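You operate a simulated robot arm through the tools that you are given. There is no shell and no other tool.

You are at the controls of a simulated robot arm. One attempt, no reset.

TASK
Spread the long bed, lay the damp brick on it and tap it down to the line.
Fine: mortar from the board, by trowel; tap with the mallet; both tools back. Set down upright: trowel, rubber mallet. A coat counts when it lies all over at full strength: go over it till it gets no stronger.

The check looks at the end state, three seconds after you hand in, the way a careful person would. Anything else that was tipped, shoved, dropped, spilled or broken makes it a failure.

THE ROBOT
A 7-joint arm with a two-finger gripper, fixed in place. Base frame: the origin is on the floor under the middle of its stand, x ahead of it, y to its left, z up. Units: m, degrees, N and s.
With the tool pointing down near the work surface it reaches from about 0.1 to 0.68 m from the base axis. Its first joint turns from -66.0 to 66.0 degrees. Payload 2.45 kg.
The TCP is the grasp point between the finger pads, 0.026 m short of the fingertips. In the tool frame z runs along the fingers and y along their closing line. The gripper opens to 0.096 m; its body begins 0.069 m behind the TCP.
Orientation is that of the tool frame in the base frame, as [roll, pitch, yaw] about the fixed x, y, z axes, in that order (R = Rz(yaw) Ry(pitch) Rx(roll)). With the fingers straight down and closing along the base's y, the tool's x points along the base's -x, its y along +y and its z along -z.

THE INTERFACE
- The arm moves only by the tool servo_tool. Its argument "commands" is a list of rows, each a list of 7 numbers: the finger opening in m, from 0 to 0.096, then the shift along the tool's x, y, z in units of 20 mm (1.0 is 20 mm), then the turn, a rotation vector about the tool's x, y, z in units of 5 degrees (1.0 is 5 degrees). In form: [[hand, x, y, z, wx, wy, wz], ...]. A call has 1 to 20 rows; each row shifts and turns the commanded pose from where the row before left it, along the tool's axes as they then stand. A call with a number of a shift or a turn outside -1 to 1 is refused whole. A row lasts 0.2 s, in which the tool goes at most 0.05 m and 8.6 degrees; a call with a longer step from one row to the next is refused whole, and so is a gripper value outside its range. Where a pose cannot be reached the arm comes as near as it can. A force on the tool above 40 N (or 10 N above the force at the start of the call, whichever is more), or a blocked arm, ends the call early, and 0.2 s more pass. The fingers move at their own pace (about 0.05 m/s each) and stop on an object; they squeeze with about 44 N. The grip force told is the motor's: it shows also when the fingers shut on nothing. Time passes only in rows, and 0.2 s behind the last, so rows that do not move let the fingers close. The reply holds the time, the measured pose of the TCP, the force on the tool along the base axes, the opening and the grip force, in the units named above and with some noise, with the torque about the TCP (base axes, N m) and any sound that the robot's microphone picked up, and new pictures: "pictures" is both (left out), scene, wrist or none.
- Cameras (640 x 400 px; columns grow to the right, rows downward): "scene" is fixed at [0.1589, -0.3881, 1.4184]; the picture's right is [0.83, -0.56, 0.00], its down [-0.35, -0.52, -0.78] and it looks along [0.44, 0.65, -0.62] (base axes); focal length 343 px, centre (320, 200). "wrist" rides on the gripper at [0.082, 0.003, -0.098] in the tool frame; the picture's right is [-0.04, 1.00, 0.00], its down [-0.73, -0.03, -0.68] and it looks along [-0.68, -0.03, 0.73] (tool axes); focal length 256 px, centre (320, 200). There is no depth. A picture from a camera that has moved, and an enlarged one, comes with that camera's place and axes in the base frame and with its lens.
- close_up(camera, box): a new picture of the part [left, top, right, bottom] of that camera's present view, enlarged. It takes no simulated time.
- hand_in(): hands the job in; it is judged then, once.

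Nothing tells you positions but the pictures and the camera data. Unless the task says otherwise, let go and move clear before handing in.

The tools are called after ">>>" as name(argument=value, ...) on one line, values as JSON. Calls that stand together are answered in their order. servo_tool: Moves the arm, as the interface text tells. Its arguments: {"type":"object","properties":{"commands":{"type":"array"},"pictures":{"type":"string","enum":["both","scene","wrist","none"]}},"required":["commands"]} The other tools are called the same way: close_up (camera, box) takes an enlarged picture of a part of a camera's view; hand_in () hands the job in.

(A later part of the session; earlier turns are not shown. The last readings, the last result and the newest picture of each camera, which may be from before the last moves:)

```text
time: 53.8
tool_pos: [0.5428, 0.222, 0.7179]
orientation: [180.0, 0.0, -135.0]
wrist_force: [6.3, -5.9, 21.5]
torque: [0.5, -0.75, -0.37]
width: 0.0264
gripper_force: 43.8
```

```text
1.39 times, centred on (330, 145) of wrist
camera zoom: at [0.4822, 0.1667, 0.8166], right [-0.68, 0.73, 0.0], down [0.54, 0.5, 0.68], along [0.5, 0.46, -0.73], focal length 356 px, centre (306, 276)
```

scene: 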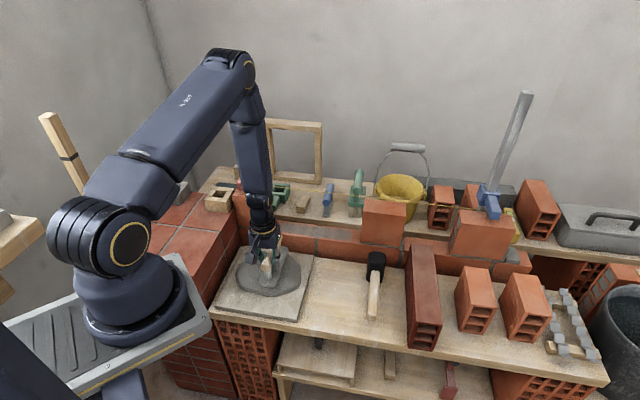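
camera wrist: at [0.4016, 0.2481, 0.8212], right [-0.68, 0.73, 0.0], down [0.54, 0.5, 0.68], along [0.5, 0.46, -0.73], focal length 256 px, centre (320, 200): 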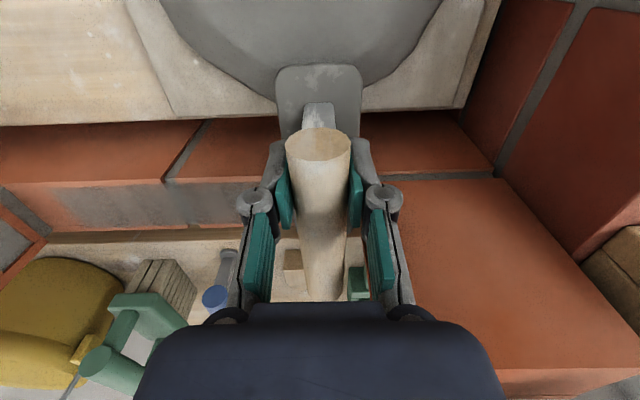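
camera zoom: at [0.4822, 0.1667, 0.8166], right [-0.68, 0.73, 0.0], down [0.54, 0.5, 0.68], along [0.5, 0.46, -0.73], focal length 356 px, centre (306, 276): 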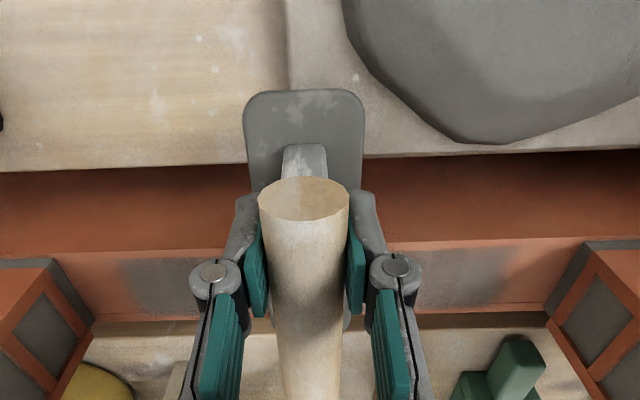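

>>> close_up(camera="scene", box=[315, 215, 375, 250])

>>> close_up(camera="scene", box=[260, 210, 310, 245])

```text
10.67 times, centred on (345, 232) of scene
camera zoom: at [0.1587, -0.3884, 1.4183], right [0.83, -0.56, 0.0], down [-0.35, -0.52, -0.78], along [0.44, 0.65, -0.62], focal length 3659 px, centre (53, -147)
```

zoom: 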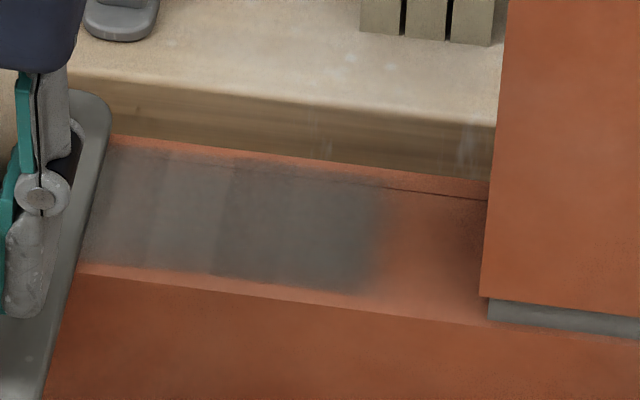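

```text
11.43 times, centred on (285, 228) of scene
camera zoom: at [0.1587, -0.3884, 1.4183], right [0.83, -0.56, 0.0], down [-0.35, -0.52, -0.78], along [0.44, 0.65, -0.62], focal length 3921 px, centre (720, -114)
```

zoom: 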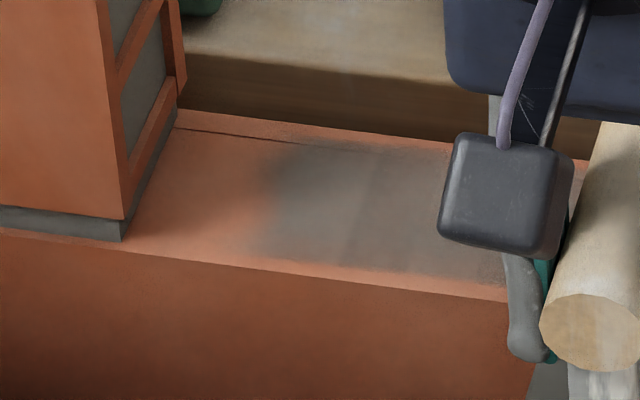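

The close-up shows cell bands: darkest where the blade dwelt and paler where it moved fast. The bed area runs about u 0.10–0.337 with soft edges. I'll move slowly over the remaining left half.

>>> servo_tool(commands=[[0.0, 0, 0.2, 0, 0, 0, 0], [0.0, 0, 0.2, 0, 0, 0, 0], [0.0, 0, 0.2, 0, 0, 0, 0], [0.0, 0, 0.2, 0, 0, 0, 0], [0.0, 0, 0.2, 0, 0, 0, 0], [0.0, 0, 0.2, 0, 0, 0, 0], [0.0, 0, 0.2, 0, 0, 0, 0], [0.0, 0, 0.2, 0, 0, 0, 0], [0.0, 0, 0.2, 0, 0, 0, 0], [0.0, 0, 0.2, 0, 0, 0, 0], [0.0, 0, 0.2, 0, 0, 0, 0], [0.0, 0, 0.2, 0, 0, 0, 0], [0.0, 0, 0.2, 0, 0, 0, 0], [0.0, 0, 0.2, 0, 0, 0, 0], [0.0, 0, 0.2, 0, 0, 0, 0], [0.0, 0, 0.2, 0, 0, 0, 0], [0.0, 0, 0.2, 0, 0, 0, 0], [0.0, 0, 0.2, 0, 0, 0, 0], [0.0, 0, 0.2, 0, 0, 0, 0], [0.0, 0, 0.2, 0, 0, 0, 0]], pictures="none")

>>> close_up(camera="scene", box=[300, 210, 380, 255])

>>> close_up(camera="scene", box=[255, 200, 315, 255])

>>> close_up(camera="wrist", box=[40, 50, 560, 260])

```text
time: 58.0
tool_pos: [0.4858, 0.2773, 0.7186]
orientation: [179.9, 0.0, -135.0]
wrist_force: [0.5, 0.1, -2.4]
torque: [-0.04, 0.04, 0.0]
width: 0.0265
gripper_force: 43.8
```

```text
8.00 times, centred on (340, 232) of scene
camera zoom: at [0.159, -0.3881, 1.4184], right [0.83, -0.56, 0.0], down [-0.35, -0.52, -0.78], along [0.44, 0.65, -0.62], focal length 2744 px, centre (160, -60)
```

zoom: 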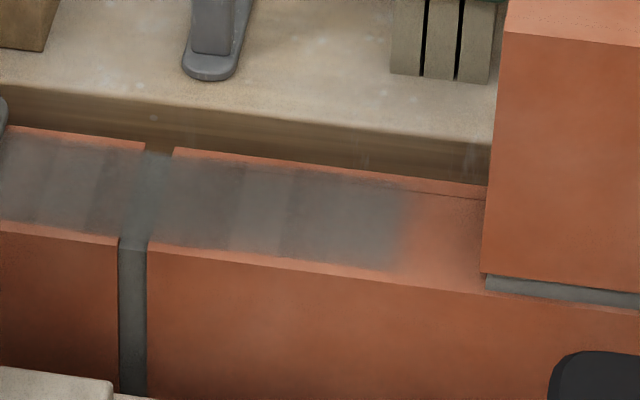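

```text
7.27 times, centred on (285, 228) of scene
camera zoom: at [0.159, -0.3881, 1.4184], right [0.83, -0.56, 0.0], down [-0.35, -0.52, -0.78], along [0.44, 0.65, -0.62], focal length 2495 px, centre (574, 0)
```

zoom: 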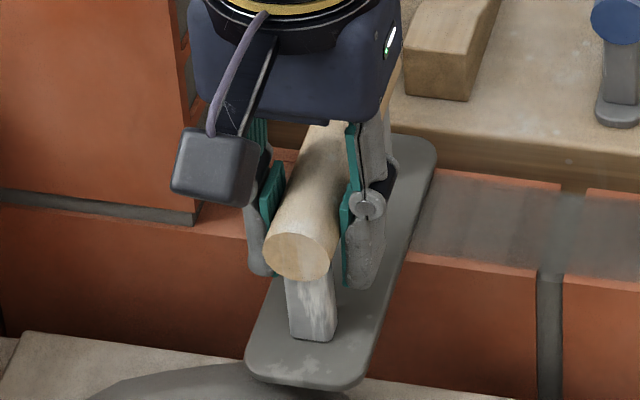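

```text
1.23 times, centred on (300, 155) of wrist
camera zoom: at [0.4257, 0.2239, 0.8167], right [-0.68, 0.73, 0.0], down [0.54, 0.5, 0.68], along [0.5, 0.46, -0.73], focal length 315 px, centre (345, 255)
```

zoom: 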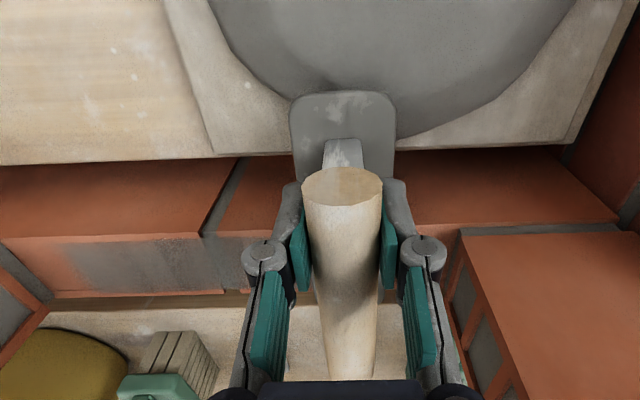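

Contact was lost on the left part (force back to −2.4 N). I lower 2–3 mm to regain it and continue.

>>> servo_tool(commands=[[0.0, 0, 0, 0.08, 0, 0, 0], [0.0, 0, 0, 0.06, 0, 0, 0], [0.0, 0, 0, 0, 0, 0, 0]], pictures="none")

```text
time: 58.8
tool_pos: [0.4855, 0.2789, 0.7166]
orientation: [-180.0, 0.1, -135.0]
wrist_force: [-9.8, -9.0, 29.9]
torque: [0.27, -0.29, 0.02]
width: 0.0264
gripper_force: 44.4
```

>>> servo_tool(commands=[[0.0, 0, 0.2, -0.02, 0, 0, 0], [0.0, 0, 0.2, 0, 0, 0, 0], [0.0, 0, 0.2, 0, 0, 0, 0], [0.0, 0, 0.2, 0, 0, 0, 0], [0.0, 0, 0.2, 0, 0, 0, 0], [0.0, 0, 0.2, 0, 0, 0, 0], [0.0, 0, 0.2, 0, 0, 0, 0], [0.0, 0, 0.2, 0, 0, 0, 0], [0.0, 0, 0.2, 0, 0, 0, 0], [0.0, 0, 0, 0, 0, 0, 0]], pictures="none")

>>> close_up(camera="scene", box=[255, 200, 355, 265])

>>> close_up(camera="wrist", box=[40, 50, 560, 260])

```text
time: 61.0
tool_pos: [0.462, 0.3031, 0.7158]
orientation: [180.0, -0.1, -135.0]
wrist_force: [3.3, -7.0, 15.0]
torque: [0.25, -0.39, -0.25]
width: 0.0262
gripper_force: 43.7
```

```text
6.15 times, centred on (305, 232) of scene
camera zoom: at [0.1588, -0.3884, 1.4183], right [0.83, -0.56, 0.0], down [-0.35, -0.52, -0.78], along [0.44, 0.65, -0.62], focal length 2111 px, centre (412, 0)
```

zoom: 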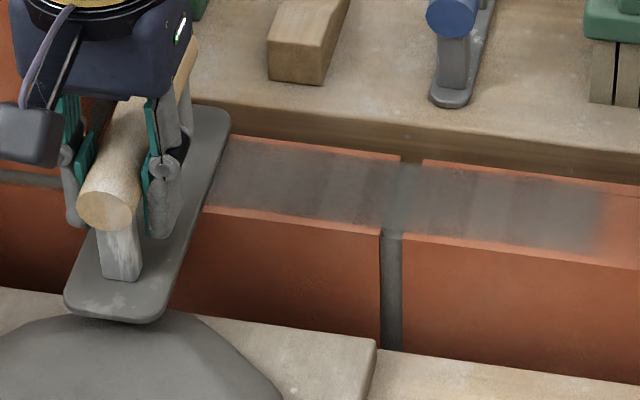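

```text
1.23 times, centred on (300, 155) of wrist
camera zoom: at [0.4007, 0.2488, 0.8144], right [-0.68, 0.73, 0.0], down [0.54, 0.5, 0.68], along [0.5, 0.46, -0.73], focal length 315 px, centre (345, 255)
```

zoom: 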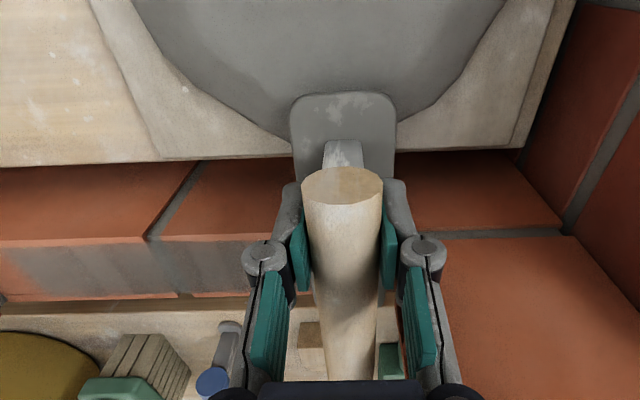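

The coat is getting close to mortar colour but with some paler bands. I'll reload and go over it again.

>>> servo_tool(commands=[[0.0, 0, 0, -0.5, 0, 0, 0], [0.0, 1, 0, 0, 0, 0, 0], [0.0, 1, 0, 0, 0, 0, 0], [0.0, 1, 0, 0, 0, 0, 0], [0.0, 1, 0, 0, 0, 0, 0], [0.0, 1, 0, 0, 0, 0, 0], [0.0, 1, 0, 0, 0, 0, 0], [0.0, 0, 0, 0.3, 0, 0, 0], [0.0, 0, 0, 0.3, 0, 0, 0], [0.0, 0, 0, 0.3, 0, 0, 0], [0.0, 0, 0, 0.15, 0, 0, 0], [0.0, 0, 0, 0, 0, 0, 0]], pictures="wrist")

>>> close_up(camera="scene", box=[255, 200, 355, 265])

```text
time: 63.6
tool_pos: [0.3759, 0.2192, 0.7044]
orientation: [-180.0, 0.0, -134.8]
wrist_force: [-0.4, -0.5, -2.4]
torque: [-0.04, 0.04, 0.04]
width: 0.0262
gripper_force: 44.3
camera wrist: at [0.3152, 0.1639, 0.8029], right [-0.68, 0.73, 0.0], down [0.54, 0.5, 0.68], along [0.5, 0.46, -0.73], focal length 256 px, centre (320, 200)
```

wrist: 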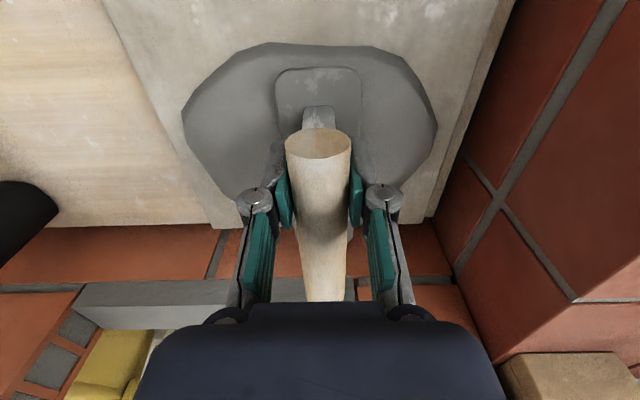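

```text
6.15 times, centred on (305, 232) of scene
camera zoom: at [0.159, -0.3881, 1.4184], right [0.83, -0.56, 0.0], down [-0.35, -0.52, -0.78], along [0.44, 0.65, -0.62], focal length 2111 px, centre (412, 0)
```

zoom: 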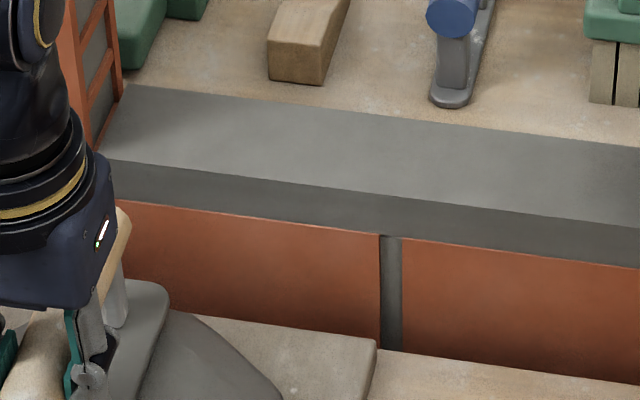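

Excellent: the coat completed and became a full-thickness mortar bed filling the long gap. Now I take the trowel back to its place (u≈0.309, n≈0.400).

>>> servo_tool(commands=[[0.0, 0, 0, -1, 0, 0, 0], [0.0, 0, 0, -1, 0, 0, 0], [0.0, 0, 0, -1, 0, 0, 0], [0.0, 0, 0, -1, 0, 0, 0], [0.0, 0.105, -0.99, 0, 0, 0, 0], [0.0, 0.105, -0.99, 0, 0, 0, 0], [0.0, 0.105, -0.99, 0, 0, 0, 0], [0.0, 0.105, -0.99, 0, 0, 0, 0], [0.0, 0.105, -0.99, 0, 0, 0, 0], [0.0, 0.105, -0.99, 0, 0, 0, 0], [0.0, 0.105, -0.99, 0, 0, 0, 0], [0.0, 0.105, -0.99, 0, 0, 0, 0], [0.0, 0.105, -0.99, 0, 0, 0, 0], [0.0, 0.105, -0.99, 0, 0, 0, 0], [0.0, 0, 0, 0, 0, 0, 0]])

>>> close_up(camera="scene", box=[280, 200, 400, 320])

>>> close_up(camera="scene", box=[220, 170, 420, 280])

```text
time: 66.8
tool_pos: [0.5012, 0.0626, 0.7847]
orientation: [180.0, 0.0, -134.9]
wrist_force: [0.7, 0.8, -1.5]
torque: [-0.03, 0.03, -0.02]
width: 0.0264
gripper_force: 44.0
camera wrist: at [0.441, 0.0084, 0.8832], right [-0.68, 0.73, 0.0], down [0.54, 0.5, 0.68], along [0.5, 0.46, -0.73], focal length 256 px, centre (320, 200)
```

scene: 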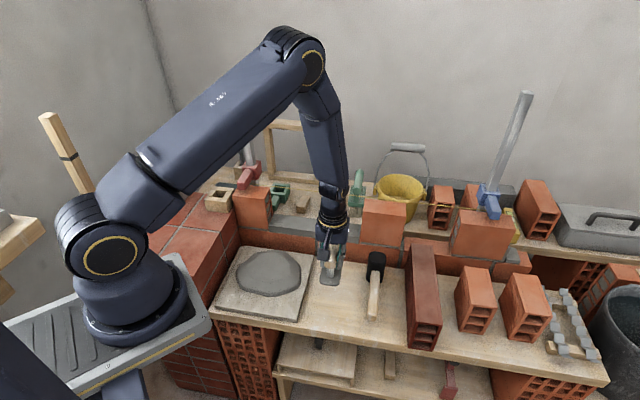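
wrist: 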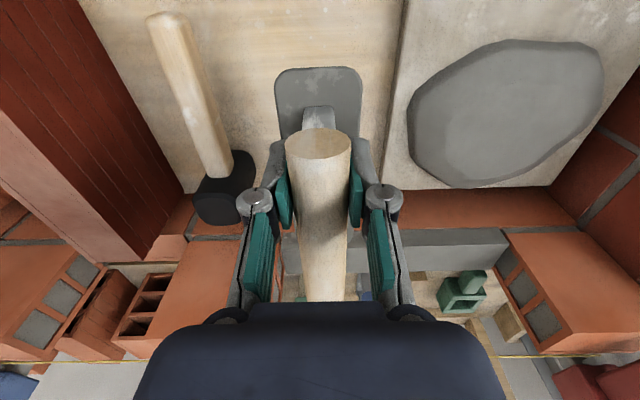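

```text
3.33 times, centred on (340, 260) of scene
camera zoom: at [0.159, -0.3881, 1.4184], right [0.83, -0.56, 0.0], down [-0.35, -0.52, -0.78], along [0.44, 0.65, -0.62], focal length 1144 px, centre (253, 0)
```

zoom: 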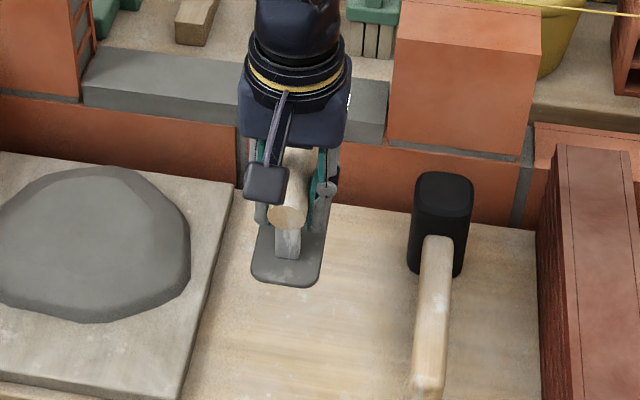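

```text
3.20 times, centred on (320, 225) of scene
camera zoom: at [0.159, -0.3881, 1.4184], right [0.83, -0.56, 0.0], down [-0.35, -0.52, -0.78], along [0.44, 0.65, -0.62], focal length 1098 px, centre (320, 120)
```

zoom: 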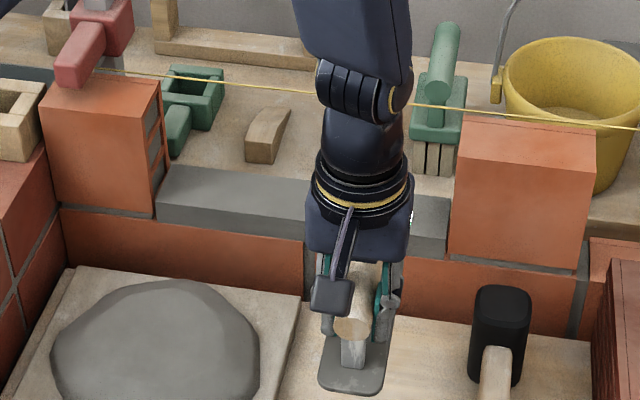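

I'm above the trowel's spot; lowering it.

>>> servo_tool(commands=[[0.0, 0, 0, 1, 0, 0, 0], [0.0, 0, 0, 1, 0, 0, 0], [0.0, 0, 0, 1, 0, 0, 0], [0.0, 0, 0, 1, 0, 0, 0], [0.0, 0, 0, 0.8, 0, 0, 0], [0.0, 0, 0, 0.5, 0, 0, 0], [0.0, 0, 0, 0.1, 0, 0, 0], [0.0, 0, 0, 0, 0, 0, 0]])

>>> close_up(camera="scene", box=[290, 230, 390, 320])

```text
time: 68.6
tool_pos: [0.5008, 0.0626, 0.6763]
orientation: [-180.0, -0.1, -135.1]
wrist_force: [-0.6, 0.0, -3.1]
torque: [-0.06, 0.08, 0.0]
width: 0.026
gripper_force: 44.0
camera wrist: at [0.441, 0.0089, 0.7753], right [-0.68, 0.73, 0.0], down [0.54, 0.5, 0.68], along [0.5, 0.46, -0.73], focal length 256 px, centre (320, 200)
```

scene: 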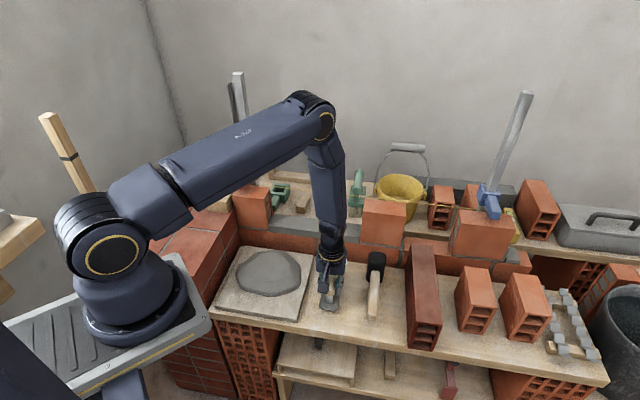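
wrist: 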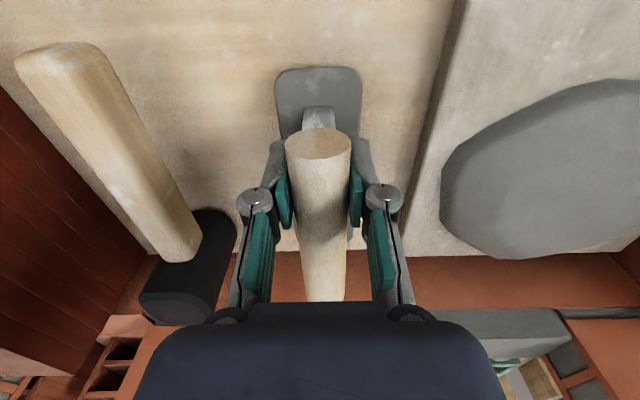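

```text
4.44 times, centred on (340, 275) of scene
camera zoom: at [0.159, -0.3881, 1.4184], right [0.83, -0.56, 0.0], down [-0.35, -0.52, -0.78], along [0.44, 0.65, -0.62], focal length 1525 px, centre (231, -133)
```

zoom: 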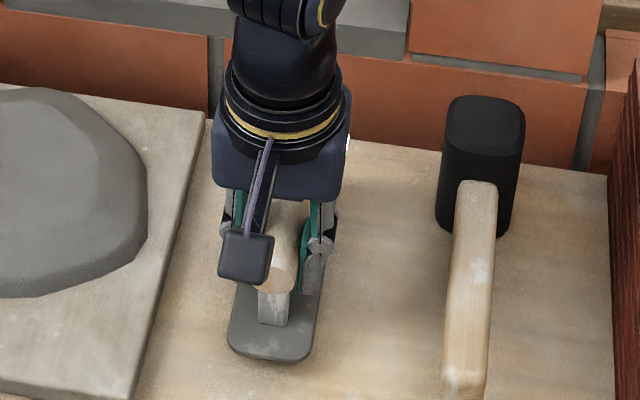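

>>> servo_tool(commands=[[0.0, 0, 0, 0.15, 0, 0, 0], [0.0, 0, 0, 0.15, 0, 0, 0], [0.0, 0, 0, 0.15, 0, 0, 0], [0.0, 0, 0, 0, 0, 0, 0]], pictures="none")

```text
time: 69.6
tool_pos: [0.4999, 0.0635, 0.6672]
orientation: [180.0, 0.0, -135.0]
wrist_force: [0.1, 0.2, -1.8]
torque: [-0.05, 0.05, -0.02]
width: 0.0263
gripper_force: 44.0
```

>>> servo_tool(commands=[[0.0, 0, 0, 0.1, 0, 0, 0], [0.0, 0, 0, 0.1, 0, 0, 0], [0.0, 0, 0, 0, 0, 0, 0]], pictures="none")

```text
time: 70.4
tool_pos: [0.4999, 0.0635, 0.6629]
orientation: [-180.0, 0.0, -135.1]
wrist_force: [0.3, 0.2, -2.4]
torque: [-0.03, 0.09, 0.01]
width: 0.026
gripper_force: 44.4
```

>>> servo_tool(commands=[[0.0, 0, 0, 0.08, 0, 0, 0], [0.0, 0, 0, 0.08, 0, 0, 0], [0.0, 0, 0, 0, 0, 0, 0]], pictures="none")

>>> close_up(camera="scene", box=[300, 250, 370, 320])

>>> close_up(camera="wrist", box=[200, 20, 460, 200])

```text
time: 71.2
tool_pos: [0.5014, 0.0644, 0.6607]
orientation: [180.0, 0.0, -135.0]
wrist_force: [-0.8, -0.9, -2.4]
torque: [-0.05, 0.05, 0.01]
width: 0.0266
gripper_force: 44.0
```

```text
5.71 times, centred on (335, 285) of scene
camera zoom: at [0.159, -0.3881, 1.4184], right [0.83, -0.56, 0.0], down [-0.35, -0.52, -0.78], along [0.44, 0.65, -0.62], focal length 1960 px, centre (234, -286)
```

zoom: 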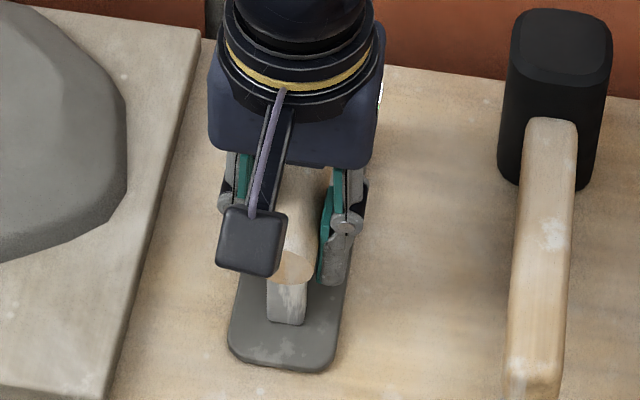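

```text
2.22 times, centred on (330, 110) of wrist
camera zoom: at [0.4404, 0.0094, 0.7592], right [-0.68, 0.73, 0.0], down [0.54, 0.5, 0.68], along [0.5, 0.46, -0.73], focal length 569 px, centre (298, 400)
```

zoom: 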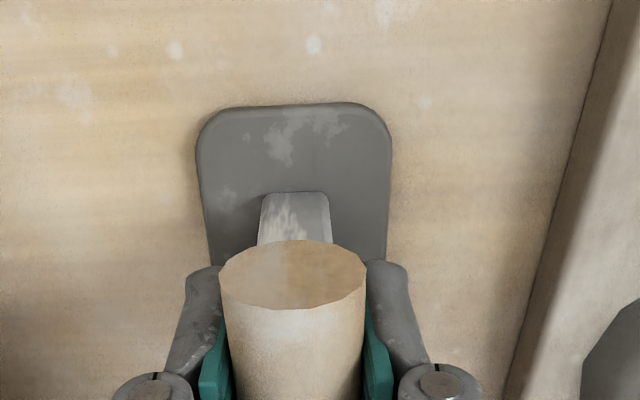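

>>> servo_tool(commands=[[0.0, 0, 0, 0.08, 0, 0, 0], [0.0, 0, 0, 0.06, 0, 0, 0], [0.0, 0, 0, 0, 0, 0, 0]], pictures="none")

```text
time: 72.0
tool_pos: [0.5009, 0.0651, 0.6589]
orientation: [-179.9, 0.1, -135.0]
wrist_force: [-2.4, 3.8, 22.3]
torque: [-0.71, 0.75, -0.14]
width: 0.0265
gripper_force: 43.8
```

Heel touches first (blade pitched a few degrees tip-up in the grip). I'll ease off and tilt the tool about 4° so the blade sits flat before release.

>>> servo_tool(commands=[[0.0, 0, 0, -0.08, 0, 0, 0], [0.0, 0, 0, 0, 0, 0.4, 0], [0.0, 0, 0, 0, 0, 0.4, 0], [0.0, 0, 0, 0, 0, 0, 0]])

>>> close_up(camera="wrist", box=[200, 20, 460, 200])

>>> close_up(camera="scene", box=[300, 250, 370, 320])

```text
time: 73.0
tool_pos: [0.5021, 0.0649, 0.6593]
orientation: [-179.9, -4.0, -135.0]
wrist_force: [-1.3, -0.6, 10.6]
torque: [0.92, -0.86, 0.15]
width: 0.0264
gripper_force: 44.1
camera wrist: at [0.4461, 0.0148, 0.7638], right [-0.68, 0.73, 0.0], down [0.57, 0.53, 0.63], along [0.46, 0.42, -0.78], focal length 256 px, centre (320, 200)
```

scene: 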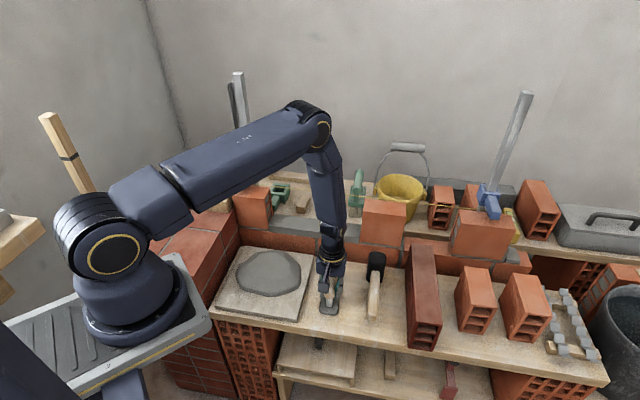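
wrist: 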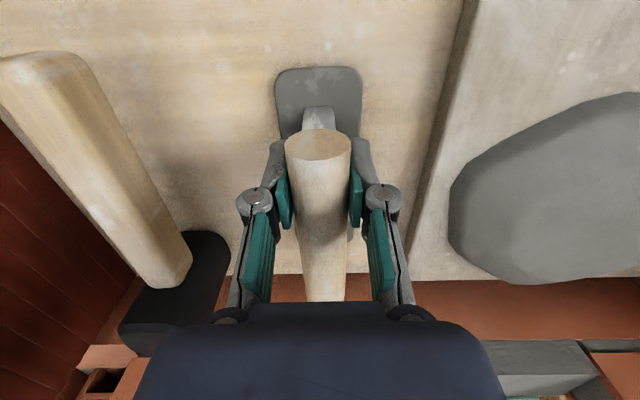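

```text
2.22 times, centred on (330, 110) of wrist
camera zoom: at [0.4461, 0.0148, 0.7638], right [-0.68, 0.73, 0.0], down [0.57, 0.53, 0.63], along [0.46, 0.42, -0.78], focal length 569 px, centre (298, 400)
```

zoom: 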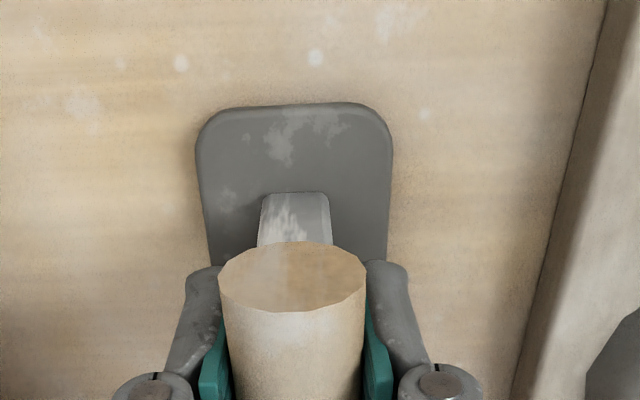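

```text
5.71 times, centred on (335, 285) of scene
camera zoom: at [0.1587, -0.3882, 1.4184], right [0.83, -0.56, 0.0], down [-0.35, -0.52, -0.78], along [0.44, 0.65, -0.62], focal length 1960 px, centre (234, -286)
```

zoom: 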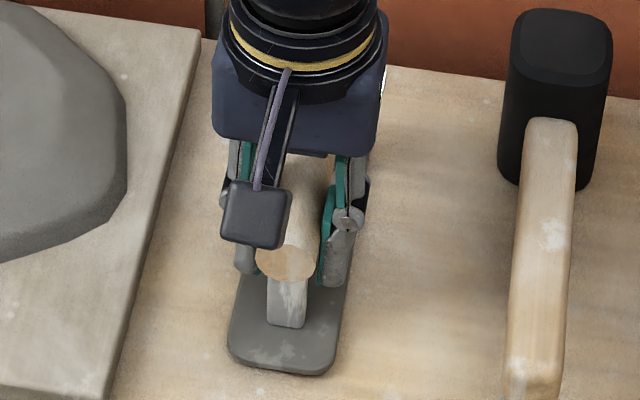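

Torque reversed, so the tip touches now; half the tilt is about right. I go back 2°, settle and release.

>>> servo_tool(commands=[[0.0, 0, 0, 0, 0, -0.4, 0], [0.0, 0, 0, 0, 0, 0, 0], [0.0, 0, 0, 0, 0, 0, 0]], pictures="none")

```text
time: 73.8
tool_pos: [0.5001, 0.0648, 0.6583]
orientation: [-180.0, -2.0, -135.0]
wrist_force: [0.2, 0.3, -2.5]
torque: [-0.05, 0.06, 0.01]
width: 0.0264
gripper_force: 44.1
```

>>> servo_tool(commands=[[0.0, 0, 0, 0.05, 0, 0, 0], [0.0, 0, 0, 0, 0, 0, 0]], pictures="none")

```text
time: 74.4
tool_pos: [0.5022, 0.0647, 0.6582]
orientation: [179.9, -1.9, -135.1]
wrist_force: [0.3, -0.2, -2.3]
torque: [-0.08, 0.03, -0.02]
width: 0.0264
gripper_force: 43.9
```

>>> servo_tool(commands=[[0.0, 0, 0, 0.05, 0, 0, 0], [0.0, 0, 0, 0.03, 0, 0, 0], [0.0, 0, 0, 0, 0, 0, 0]], pictures="none")

```text
time: 75.2
tool_pos: [0.5011, 0.0649, 0.6568]
orientation: [180.0, -2.0, -135.0]
wrist_force: [-2.6, 1.0, 22.7]
torque: [-0.73, 0.75, -0.1]
width: 0.0263
gripper_force: 44.2
```

>>> servo_tool(commands=[[0.0, 0, 0, -0.04, 0, 0.2, 0], [0.0, 0, 0, 0, 0, 0, 0]], pictures="none")

```text
time: 75.8
tool_pos: [0.5025, 0.065, 0.6566]
orientation: [-180.0, -2.8, -134.9]
wrist_force: [1.0, 3.2, 7.2]
torque: [0.75, -0.8, 0.22]
width: 0.0262
gripper_force: 43.7
```

Nearly flat now (light tip contact). I release, and rise once the fingers are clear.

>>> servo_tool(commands=[[0.03, 0, 0, 0, 0, 0, 0], [0.04, 0, 0, 0, 0, 0, 0], [0.06, 0, 0, 0, 0, 0, 0], [0.07, 0, 0, 0, 0, 0, 0], [0.07, 0, 0, 0, 0, 0, 0], [0.07, 0, 0, 0, 0, 0, 0]])

>>> close_up(camera="scene", box=[300, 250, 370, 320])

>>> close_up(camera="wrist", box=[200, 20, 460, 200])

```text
time: 77.2
tool_pos: [0.5015, 0.064, 0.6564]
orientation: [179.9, -3.0, -135.0]
wrist_force: [-0.2, -0.5, -0.1]
torque: [0.01, 0.02, 0.0]
width: 0.07
gripper_force: 0.2
camera wrist: at [0.4443, 0.013, 0.7599], right [-0.68, 0.73, 0.0], down [0.56, 0.52, 0.64], along [0.47, 0.43, -0.77], focal length 256 px, centre (320, 200)
```

scene: 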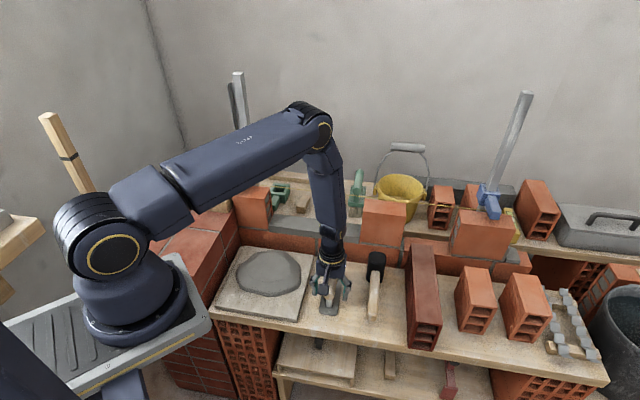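
wrist: 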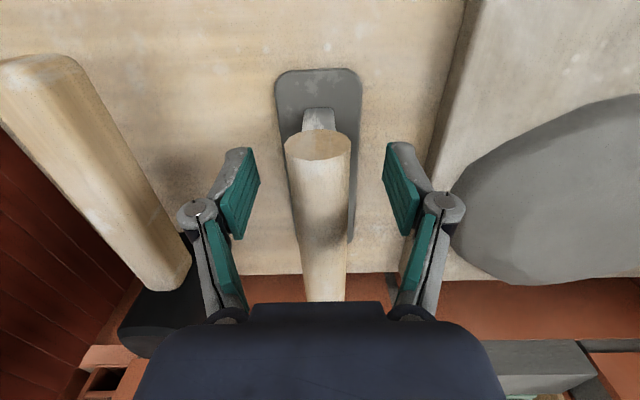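

```text
5.71 times, centred on (335, 285) of scene
camera zoom: at [0.1589, -0.3881, 1.4184], right [0.83, -0.56, 0.0], down [-0.35, -0.52, -0.78], along [0.44, 0.65, -0.62], focal length 1960 px, centre (234, -286)
```

zoom: 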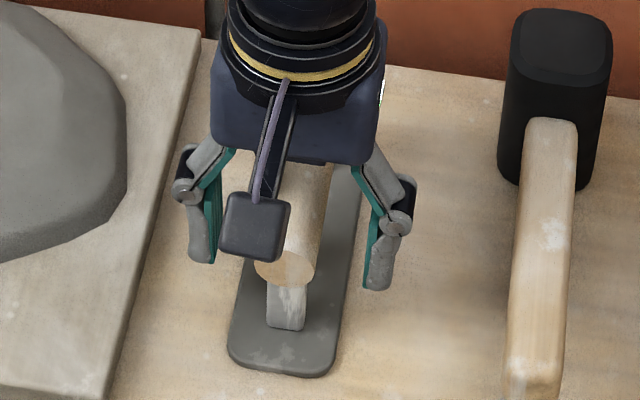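

```text
2.22 times, centred on (330, 110) of wrist
camera zoom: at [0.4443, 0.013, 0.7599], right [-0.68, 0.73, 0.0], down [0.56, 0.52, 0.64], along [0.47, 0.43, -0.77], focal length 569 px, centre (298, 400)
```

zoom: 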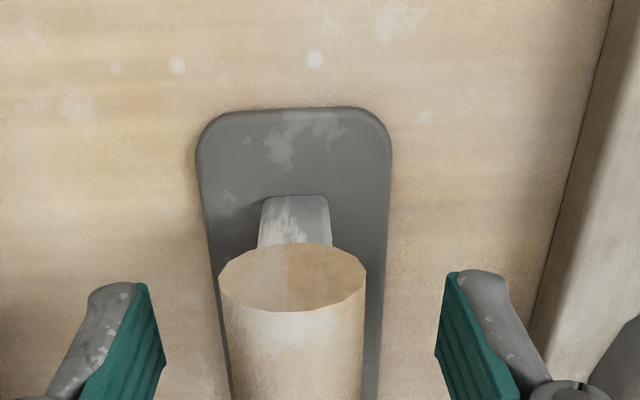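

Trowel stands flat and free in its place. I rise, level the tool, and go to view the damp brick from above.

>>> servo_tool(commands=[[0.07, 0, 0, -1, 0, 0, 0], [0.07, 0, 0, -1, 0, 0, 0], [0.07, 0, 0, -1, 0, -0.3, 0], [0.07, 0, 0, -1, 0, -0.3, 0], [0.08, 0, 0, -1, 0, 0, 0], [0.09, 0, 0, -1, 0, 0, 0], [0.096, 0.5, -0.98, -0.6, 0, 0, 0], [0.096, 0.5, -0.98, -0.6, 0, 0, 0], [0.096, 0.5, -0.98, -0.6, 0, 0, 0], [0.096, 0.5, -0.98, -0.6, 0, 0, 0], [0.096, 0.5, -0.98, -0.6, 0, 0, 0], [0.096, 0.5, -0.98, -0.6, 0, 0, 0], [0.096, 0.5, -0.98, -0.6, 0, 0, 0], [0.096, 0.5, -0.98, -0.6, 0, 0, 0], [0.096, 0.5, -0.98, -0.6, 0, 0, 0], [0.096, 0.5, -0.98, -0.6, 0, 0, 0], [0.096, 0.5, -0.98, -0.6, 0, 0, 0], [0.096, 0.5, -0.98, -0.6, 0, 0, 0], [0.096, 0, 0, 0, 0, 0, 0]])

>>> close_up(camera="scene", box=[220, 160, 420, 320])

>>> close_up(camera="wrist", box=[200, 0, 560, 220])

```text
time: 81.2
tool_pos: [0.5857, -0.185, 0.9229]
orientation: [-180.0, 0.1, -134.9]
wrist_force: [-0.5, -0.2, -0.3]
torque: [0.01, -0.02, 0.01]
width: 0.0961
gripper_force: 0.1
camera wrist: at [0.525, -0.2404, 1.0207], right [-0.68, 0.73, 0.0], down [0.54, 0.5, 0.68], along [0.5, 0.46, -0.73], focal length 256 px, centre (320, 200)
```

scene: 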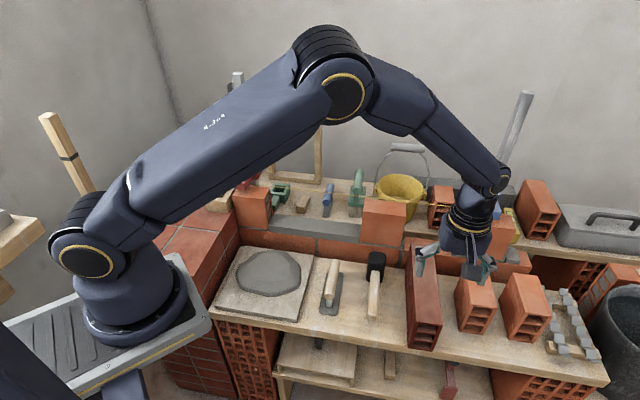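
wrist: 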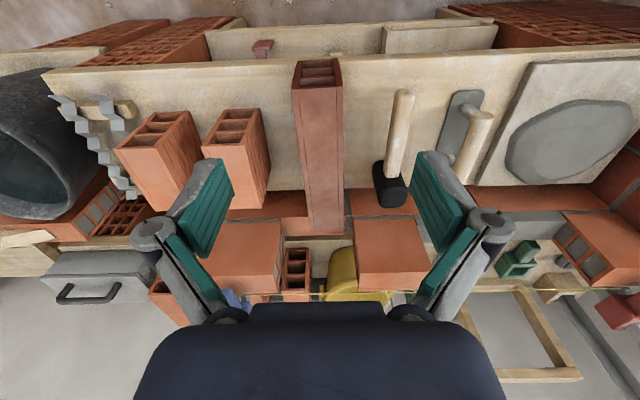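

```text
2.50 times, centred on (320, 240) of scene
camera zoom: at [0.1589, -0.3881, 1.4184], right [0.83, -0.56, 0.0], down [-0.35, -0.52, -0.78], along [0.44, 0.65, -0.62], focal length 858 px, centre (320, 100)
```

zoom: 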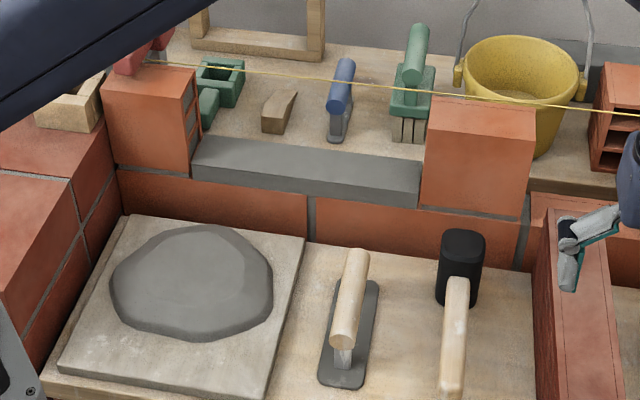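

```text
1.78 times, centred on (380, 110) of wrist
camera zoom: at [0.525, -0.2404, 1.0207], right [-0.68, 0.73, 0.0], down [0.54, 0.5, 0.68], along [0.5, 0.46, -0.73], focal length 455 px, centre (213, 360)
```

zoom: 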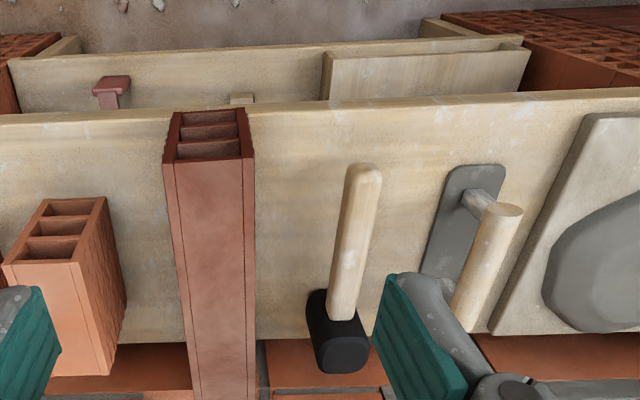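

The bed is a thick slab (about 3 cm) filling the gap, and the trowel looks right. Before fetching the brick I want a low-angle look at the bed, neighbours and line from the front, so I move there and tilt the camera up.

>>> servo_tool(commands=[[0.096, -0.29, 0.956, 0.2, 0, 0, 0], [0.096, -0.29, 0.956, 0.2, 0, 0, 0], [0.096, -0.29, 0.956, 0.2, 0, 0, 0], [0.096, -0.29, 0.956, 0.2, 0, 0, 0], [0.096, -0.29, 0.956, 0.2, 0, 0, 0], [0.096, -0.29, 0.956, 0.2, 0, 0, 0], [0.096, -0.29, 0.956, 0.2, 0, 0, 0], [0.096, -0.29, 0.956, 0.2, 0, 0, 0], [0.096, -0.29, 0.956, 0.2, 0, 0, 0], [0.096, -0.29, 0.956, 0.2, 0, 0, 0], [0.096, -0.29, 0.956, 0.2, 0, 0, 0], [0.096, -0.29, 0.956, 0.2, 0, 0, 0], [0.096, -0.29, 0.956, 0.2, 0, 0, 0], [0.096, -0.29, 0.956, 0.2, 0, 0, 0], [0.096, -0.29, 0.956, 0.2, 0, 0, 0], [0.096, -0.29, 0.956, 0.2, 0, 0, 0], [0.096, -0.29, 0.956, 0.2, 0, 0, 0]], pictures="none")

>>> servo_tool(commands=[[0.096, 0, 0, 0, 0, -1, 0], [0.096, 0, 0, 0, 0, -1, 0], [0.096, 0, 0, 0, 0, -1, 0], [0.096, 0, 0, 0, 0, -1, 0], [0.096, 0, 0, 0, 0, -1, 0], [0.096, 0, 0, 0, 0, -1, 0], [0.096, 0, 0, 0, 0, -1, 0], [0.096, 0, 0, 0, 0, -1, 0]])

```text
time: 84.8
tool_pos: [0.4258, 0.1151, 0.8527]
orientation: [179.9, -0.1, -135.0]
wrist_force: [0.5, -0.1, -0.6]
torque: [-0.02, 0.04, -0.01]
width: 0.0958
gripper_force: 0.1
```

```text
time: 86.6
tool_pos: [0.4259, 0.1148, 0.8542]
orientation: [179.9, 40.2, -134.8]
wrist_force: [1.0, 0.3, 0.2]
torque: [-0.02, -0.01, 0.01]
width: 0.096
gripper_force: 0.0
camera wrist: at [0.3341, 0.029, 0.8765], right [-0.69, 0.73, 0.03], down [0.11, 0.07, 0.99], along [0.72, 0.68, -0.12], focal length 256 px, centre (320, 200)
```

scene: 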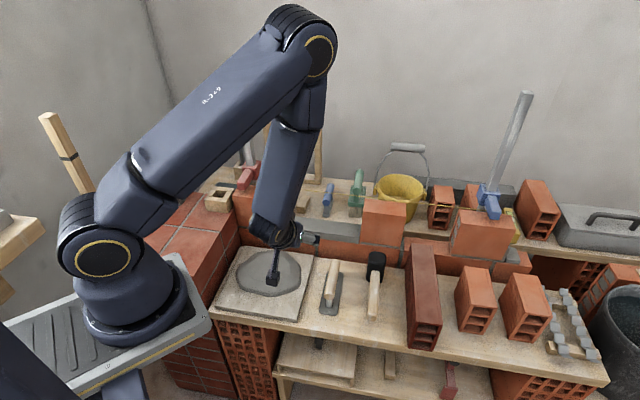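
wrist: 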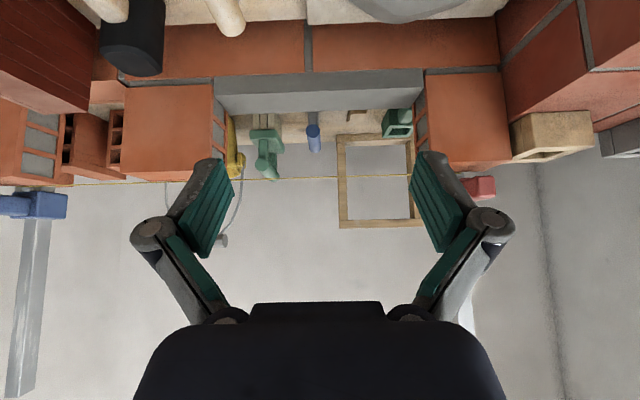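

>>> close_up(camera="wrist", box=[190, 50, 440, 200])

>>> close_up(camera="wrist", box=[90, 60, 250, 200])

>>> close_up(camera="wrist", box=[390, 60, 530, 210])

```text
2.56 times, centred on (315, 125) of wrist
camera zoom: at [0.3341, 0.029, 0.8765], right [-0.69, 0.73, 0.03], down [0.11, 0.07, 0.99], along [0.72, 0.68, -0.12], focal length 655 px, centre (333, 392)
```

zoom: 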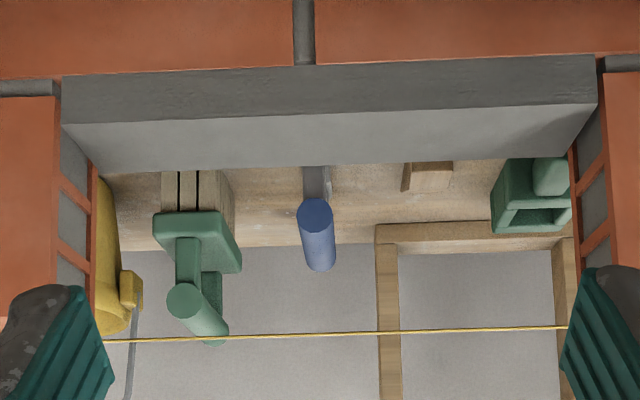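

```text
2.86 times, centred on (170, 130) of wrist
camera zoom: at [0.3341, 0.029, 0.8765], right [-0.69, 0.73, 0.03], down [0.11, 0.07, 0.99], along [0.72, 0.68, -0.12], focal length 731 px, centre (749, 400)
```

zoom: 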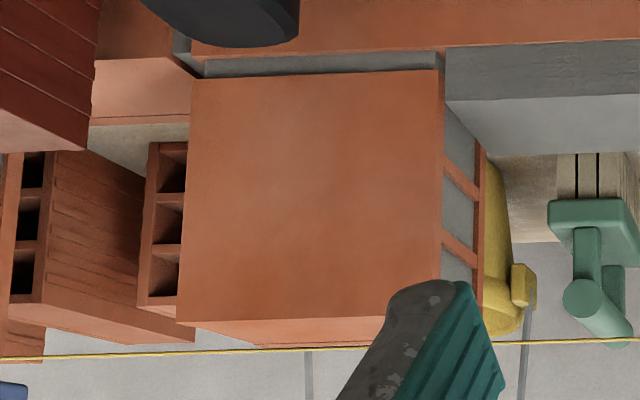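

```text
2.67 times, centred on (460, 135) of wrist
camera zoom: at [0.3341, 0.029, 0.8765], right [-0.69, 0.73, 0.03], down [0.11, 0.07, 0.99], along [0.72, 0.68, -0.12], focal length 683 px, centre (-53, 373)
```

zoom: 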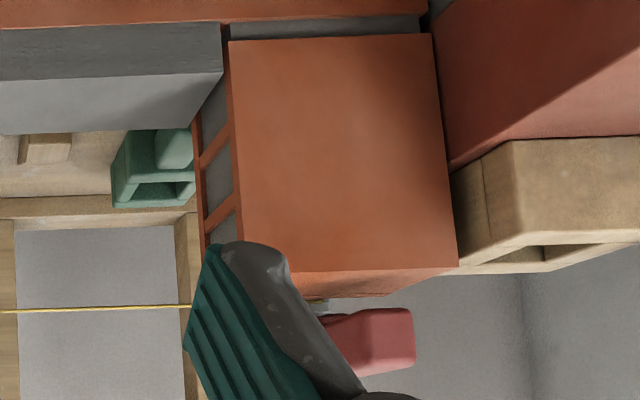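

Very helpful view: the line runs level with the neighbours' tops (z≈0.793) about 8 mm behind their back faces, and the bed slab's top is about z 0.686. The brick will therefore start well above the line. I'll level the tool and go above the damp brick for accurate measuring.

>>> servo_tool(commands=[[0.096, 0, 0, 0, 0, 1, 0], [0.096, 0, 0, 0, 0, 1, 0], [0.096, 0, 0, 0, 0, 1, 0], [0.096, 0, 0, 0, 0, 1, 0], [0.096, 0, 0, 0, 0, 1, 0], [0.096, 0, 0, 0, 0, 1, 0], [0.096, 0, 0, 0, 0, 1, 0], [0.096, 0, 0, 0, 0, 1, 0]], pictures="none")

>>> servo_tool(commands=[[0.06, 0, -0.965, -0.1, 0, 0, 0], [0.06, 0, -0.965, -0.1, 0, 0, 0], [0.06, 0, -0.965, -0.1, 0, 0, 0], [0.06, 0, -0.965, -0.1, 0, 0, 0], [0.06, 0, -0.965, -0.1, 0, 0, 0], [0.06, 0, -0.965, -0.1, 0, 0, 0], [0.06, 0, -0.965, -0.1, 0, 0, 0], [0.06, 0, -0.965, -0.1, 0, 0, 0], [0.06, 0, -0.965, -0.1, 0, 0, 0], [0.06, 0, -0.965, -0.1, 0, 0, 0], [0.06, 0, -0.965, -0.1, 0, 0, 0], [0.06, 0, -0.965, -0.1, 0, 0, 0], [0.06, 0, -0.965, -0.1, 0, 0, 0], [0.06, 0, -0.965, -0.1, 0, 0, 0], [0.06, 0, -0.965, -0.1, 0, 0, 0], [0.06, 0, -0.965, -0.1, 0, 0, 0], [0.06, 0, -0.965, -0.1, 0, 0, 0], [0.06, 0, 0, 0, 0, 0, 0]])

>>> close_up(camera="wrist", box=[240, 0, 400, 110])

>>> close_up(camera="wrist", box=[240, 110, 400, 220])

```text
time: 88.4
tool_pos: [0.425, 0.1149, 0.8531]
orientation: [-180.0, -0.1, -135.1]
wrist_force: [0.3, -0.6, 0.5]
torque: [0.02, 0.0, -0.03]
width: 0.096
gripper_force: 0.1
```

```text
time: 92.2
tool_pos: [0.6583, -0.1194, 0.8857]
orientation: [-179.9, 0.0, -135.1]
wrist_force: [-0.1, 0.1, 1.3]
torque: [-0.05, 0.0, -0.02]
width: 0.0599
gripper_force: 0.0
camera wrist: at [0.5965, -0.1732, 0.9854], right [-0.68, 0.73, 0.0], down [0.54, 0.5, 0.68], along [0.5, 0.46, -0.73], focal length 256 px, centre (320, 200)
```

scene: 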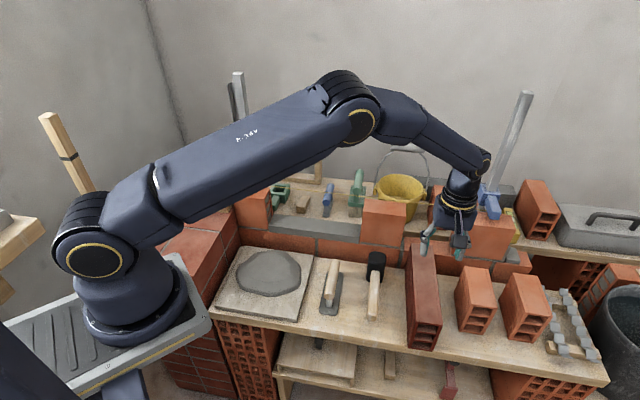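
wrist: 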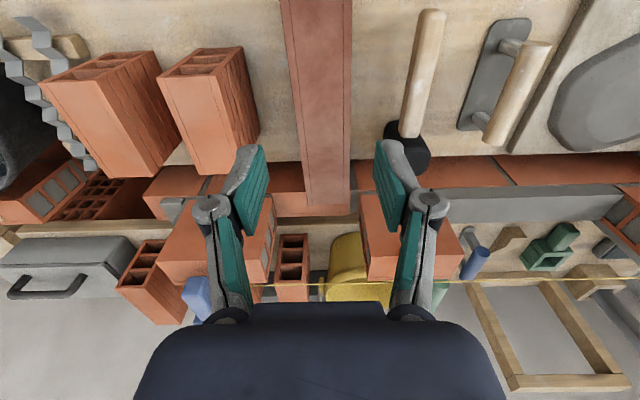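

```text
3.64 times, centred on (320, 55) of wrist
camera zoom: at [0.5965, -0.1732, 0.9854], right [-0.68, 0.73, 0.0], down [0.54, 0.5, 0.68], along [0.5, 0.46, -0.73], focal length 931 px, centre (320, 727)
```

zoom: 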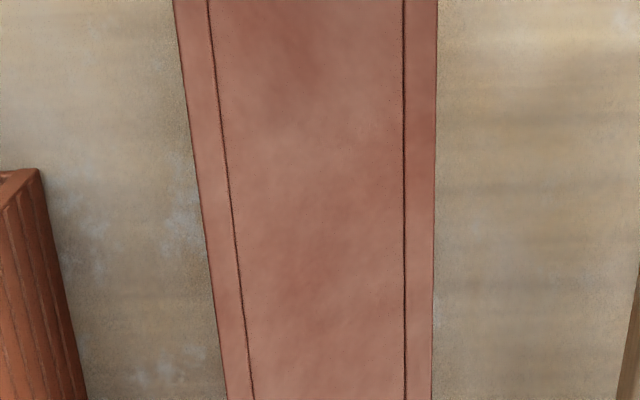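

```text
3.64 times, centred on (320, 165) of wrist
camera zoom: at [0.5965, -0.1732, 0.9854], right [-0.68, 0.73, 0.0], down [0.54, 0.5, 0.68], along [0.5, 0.46, -0.73], focal length 931 px, centre (320, 327)
```

zoom: 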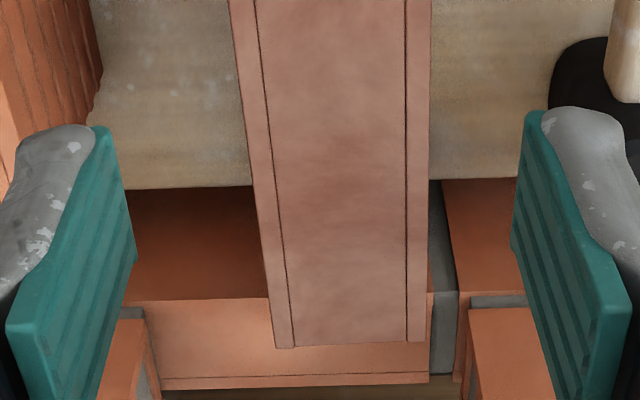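

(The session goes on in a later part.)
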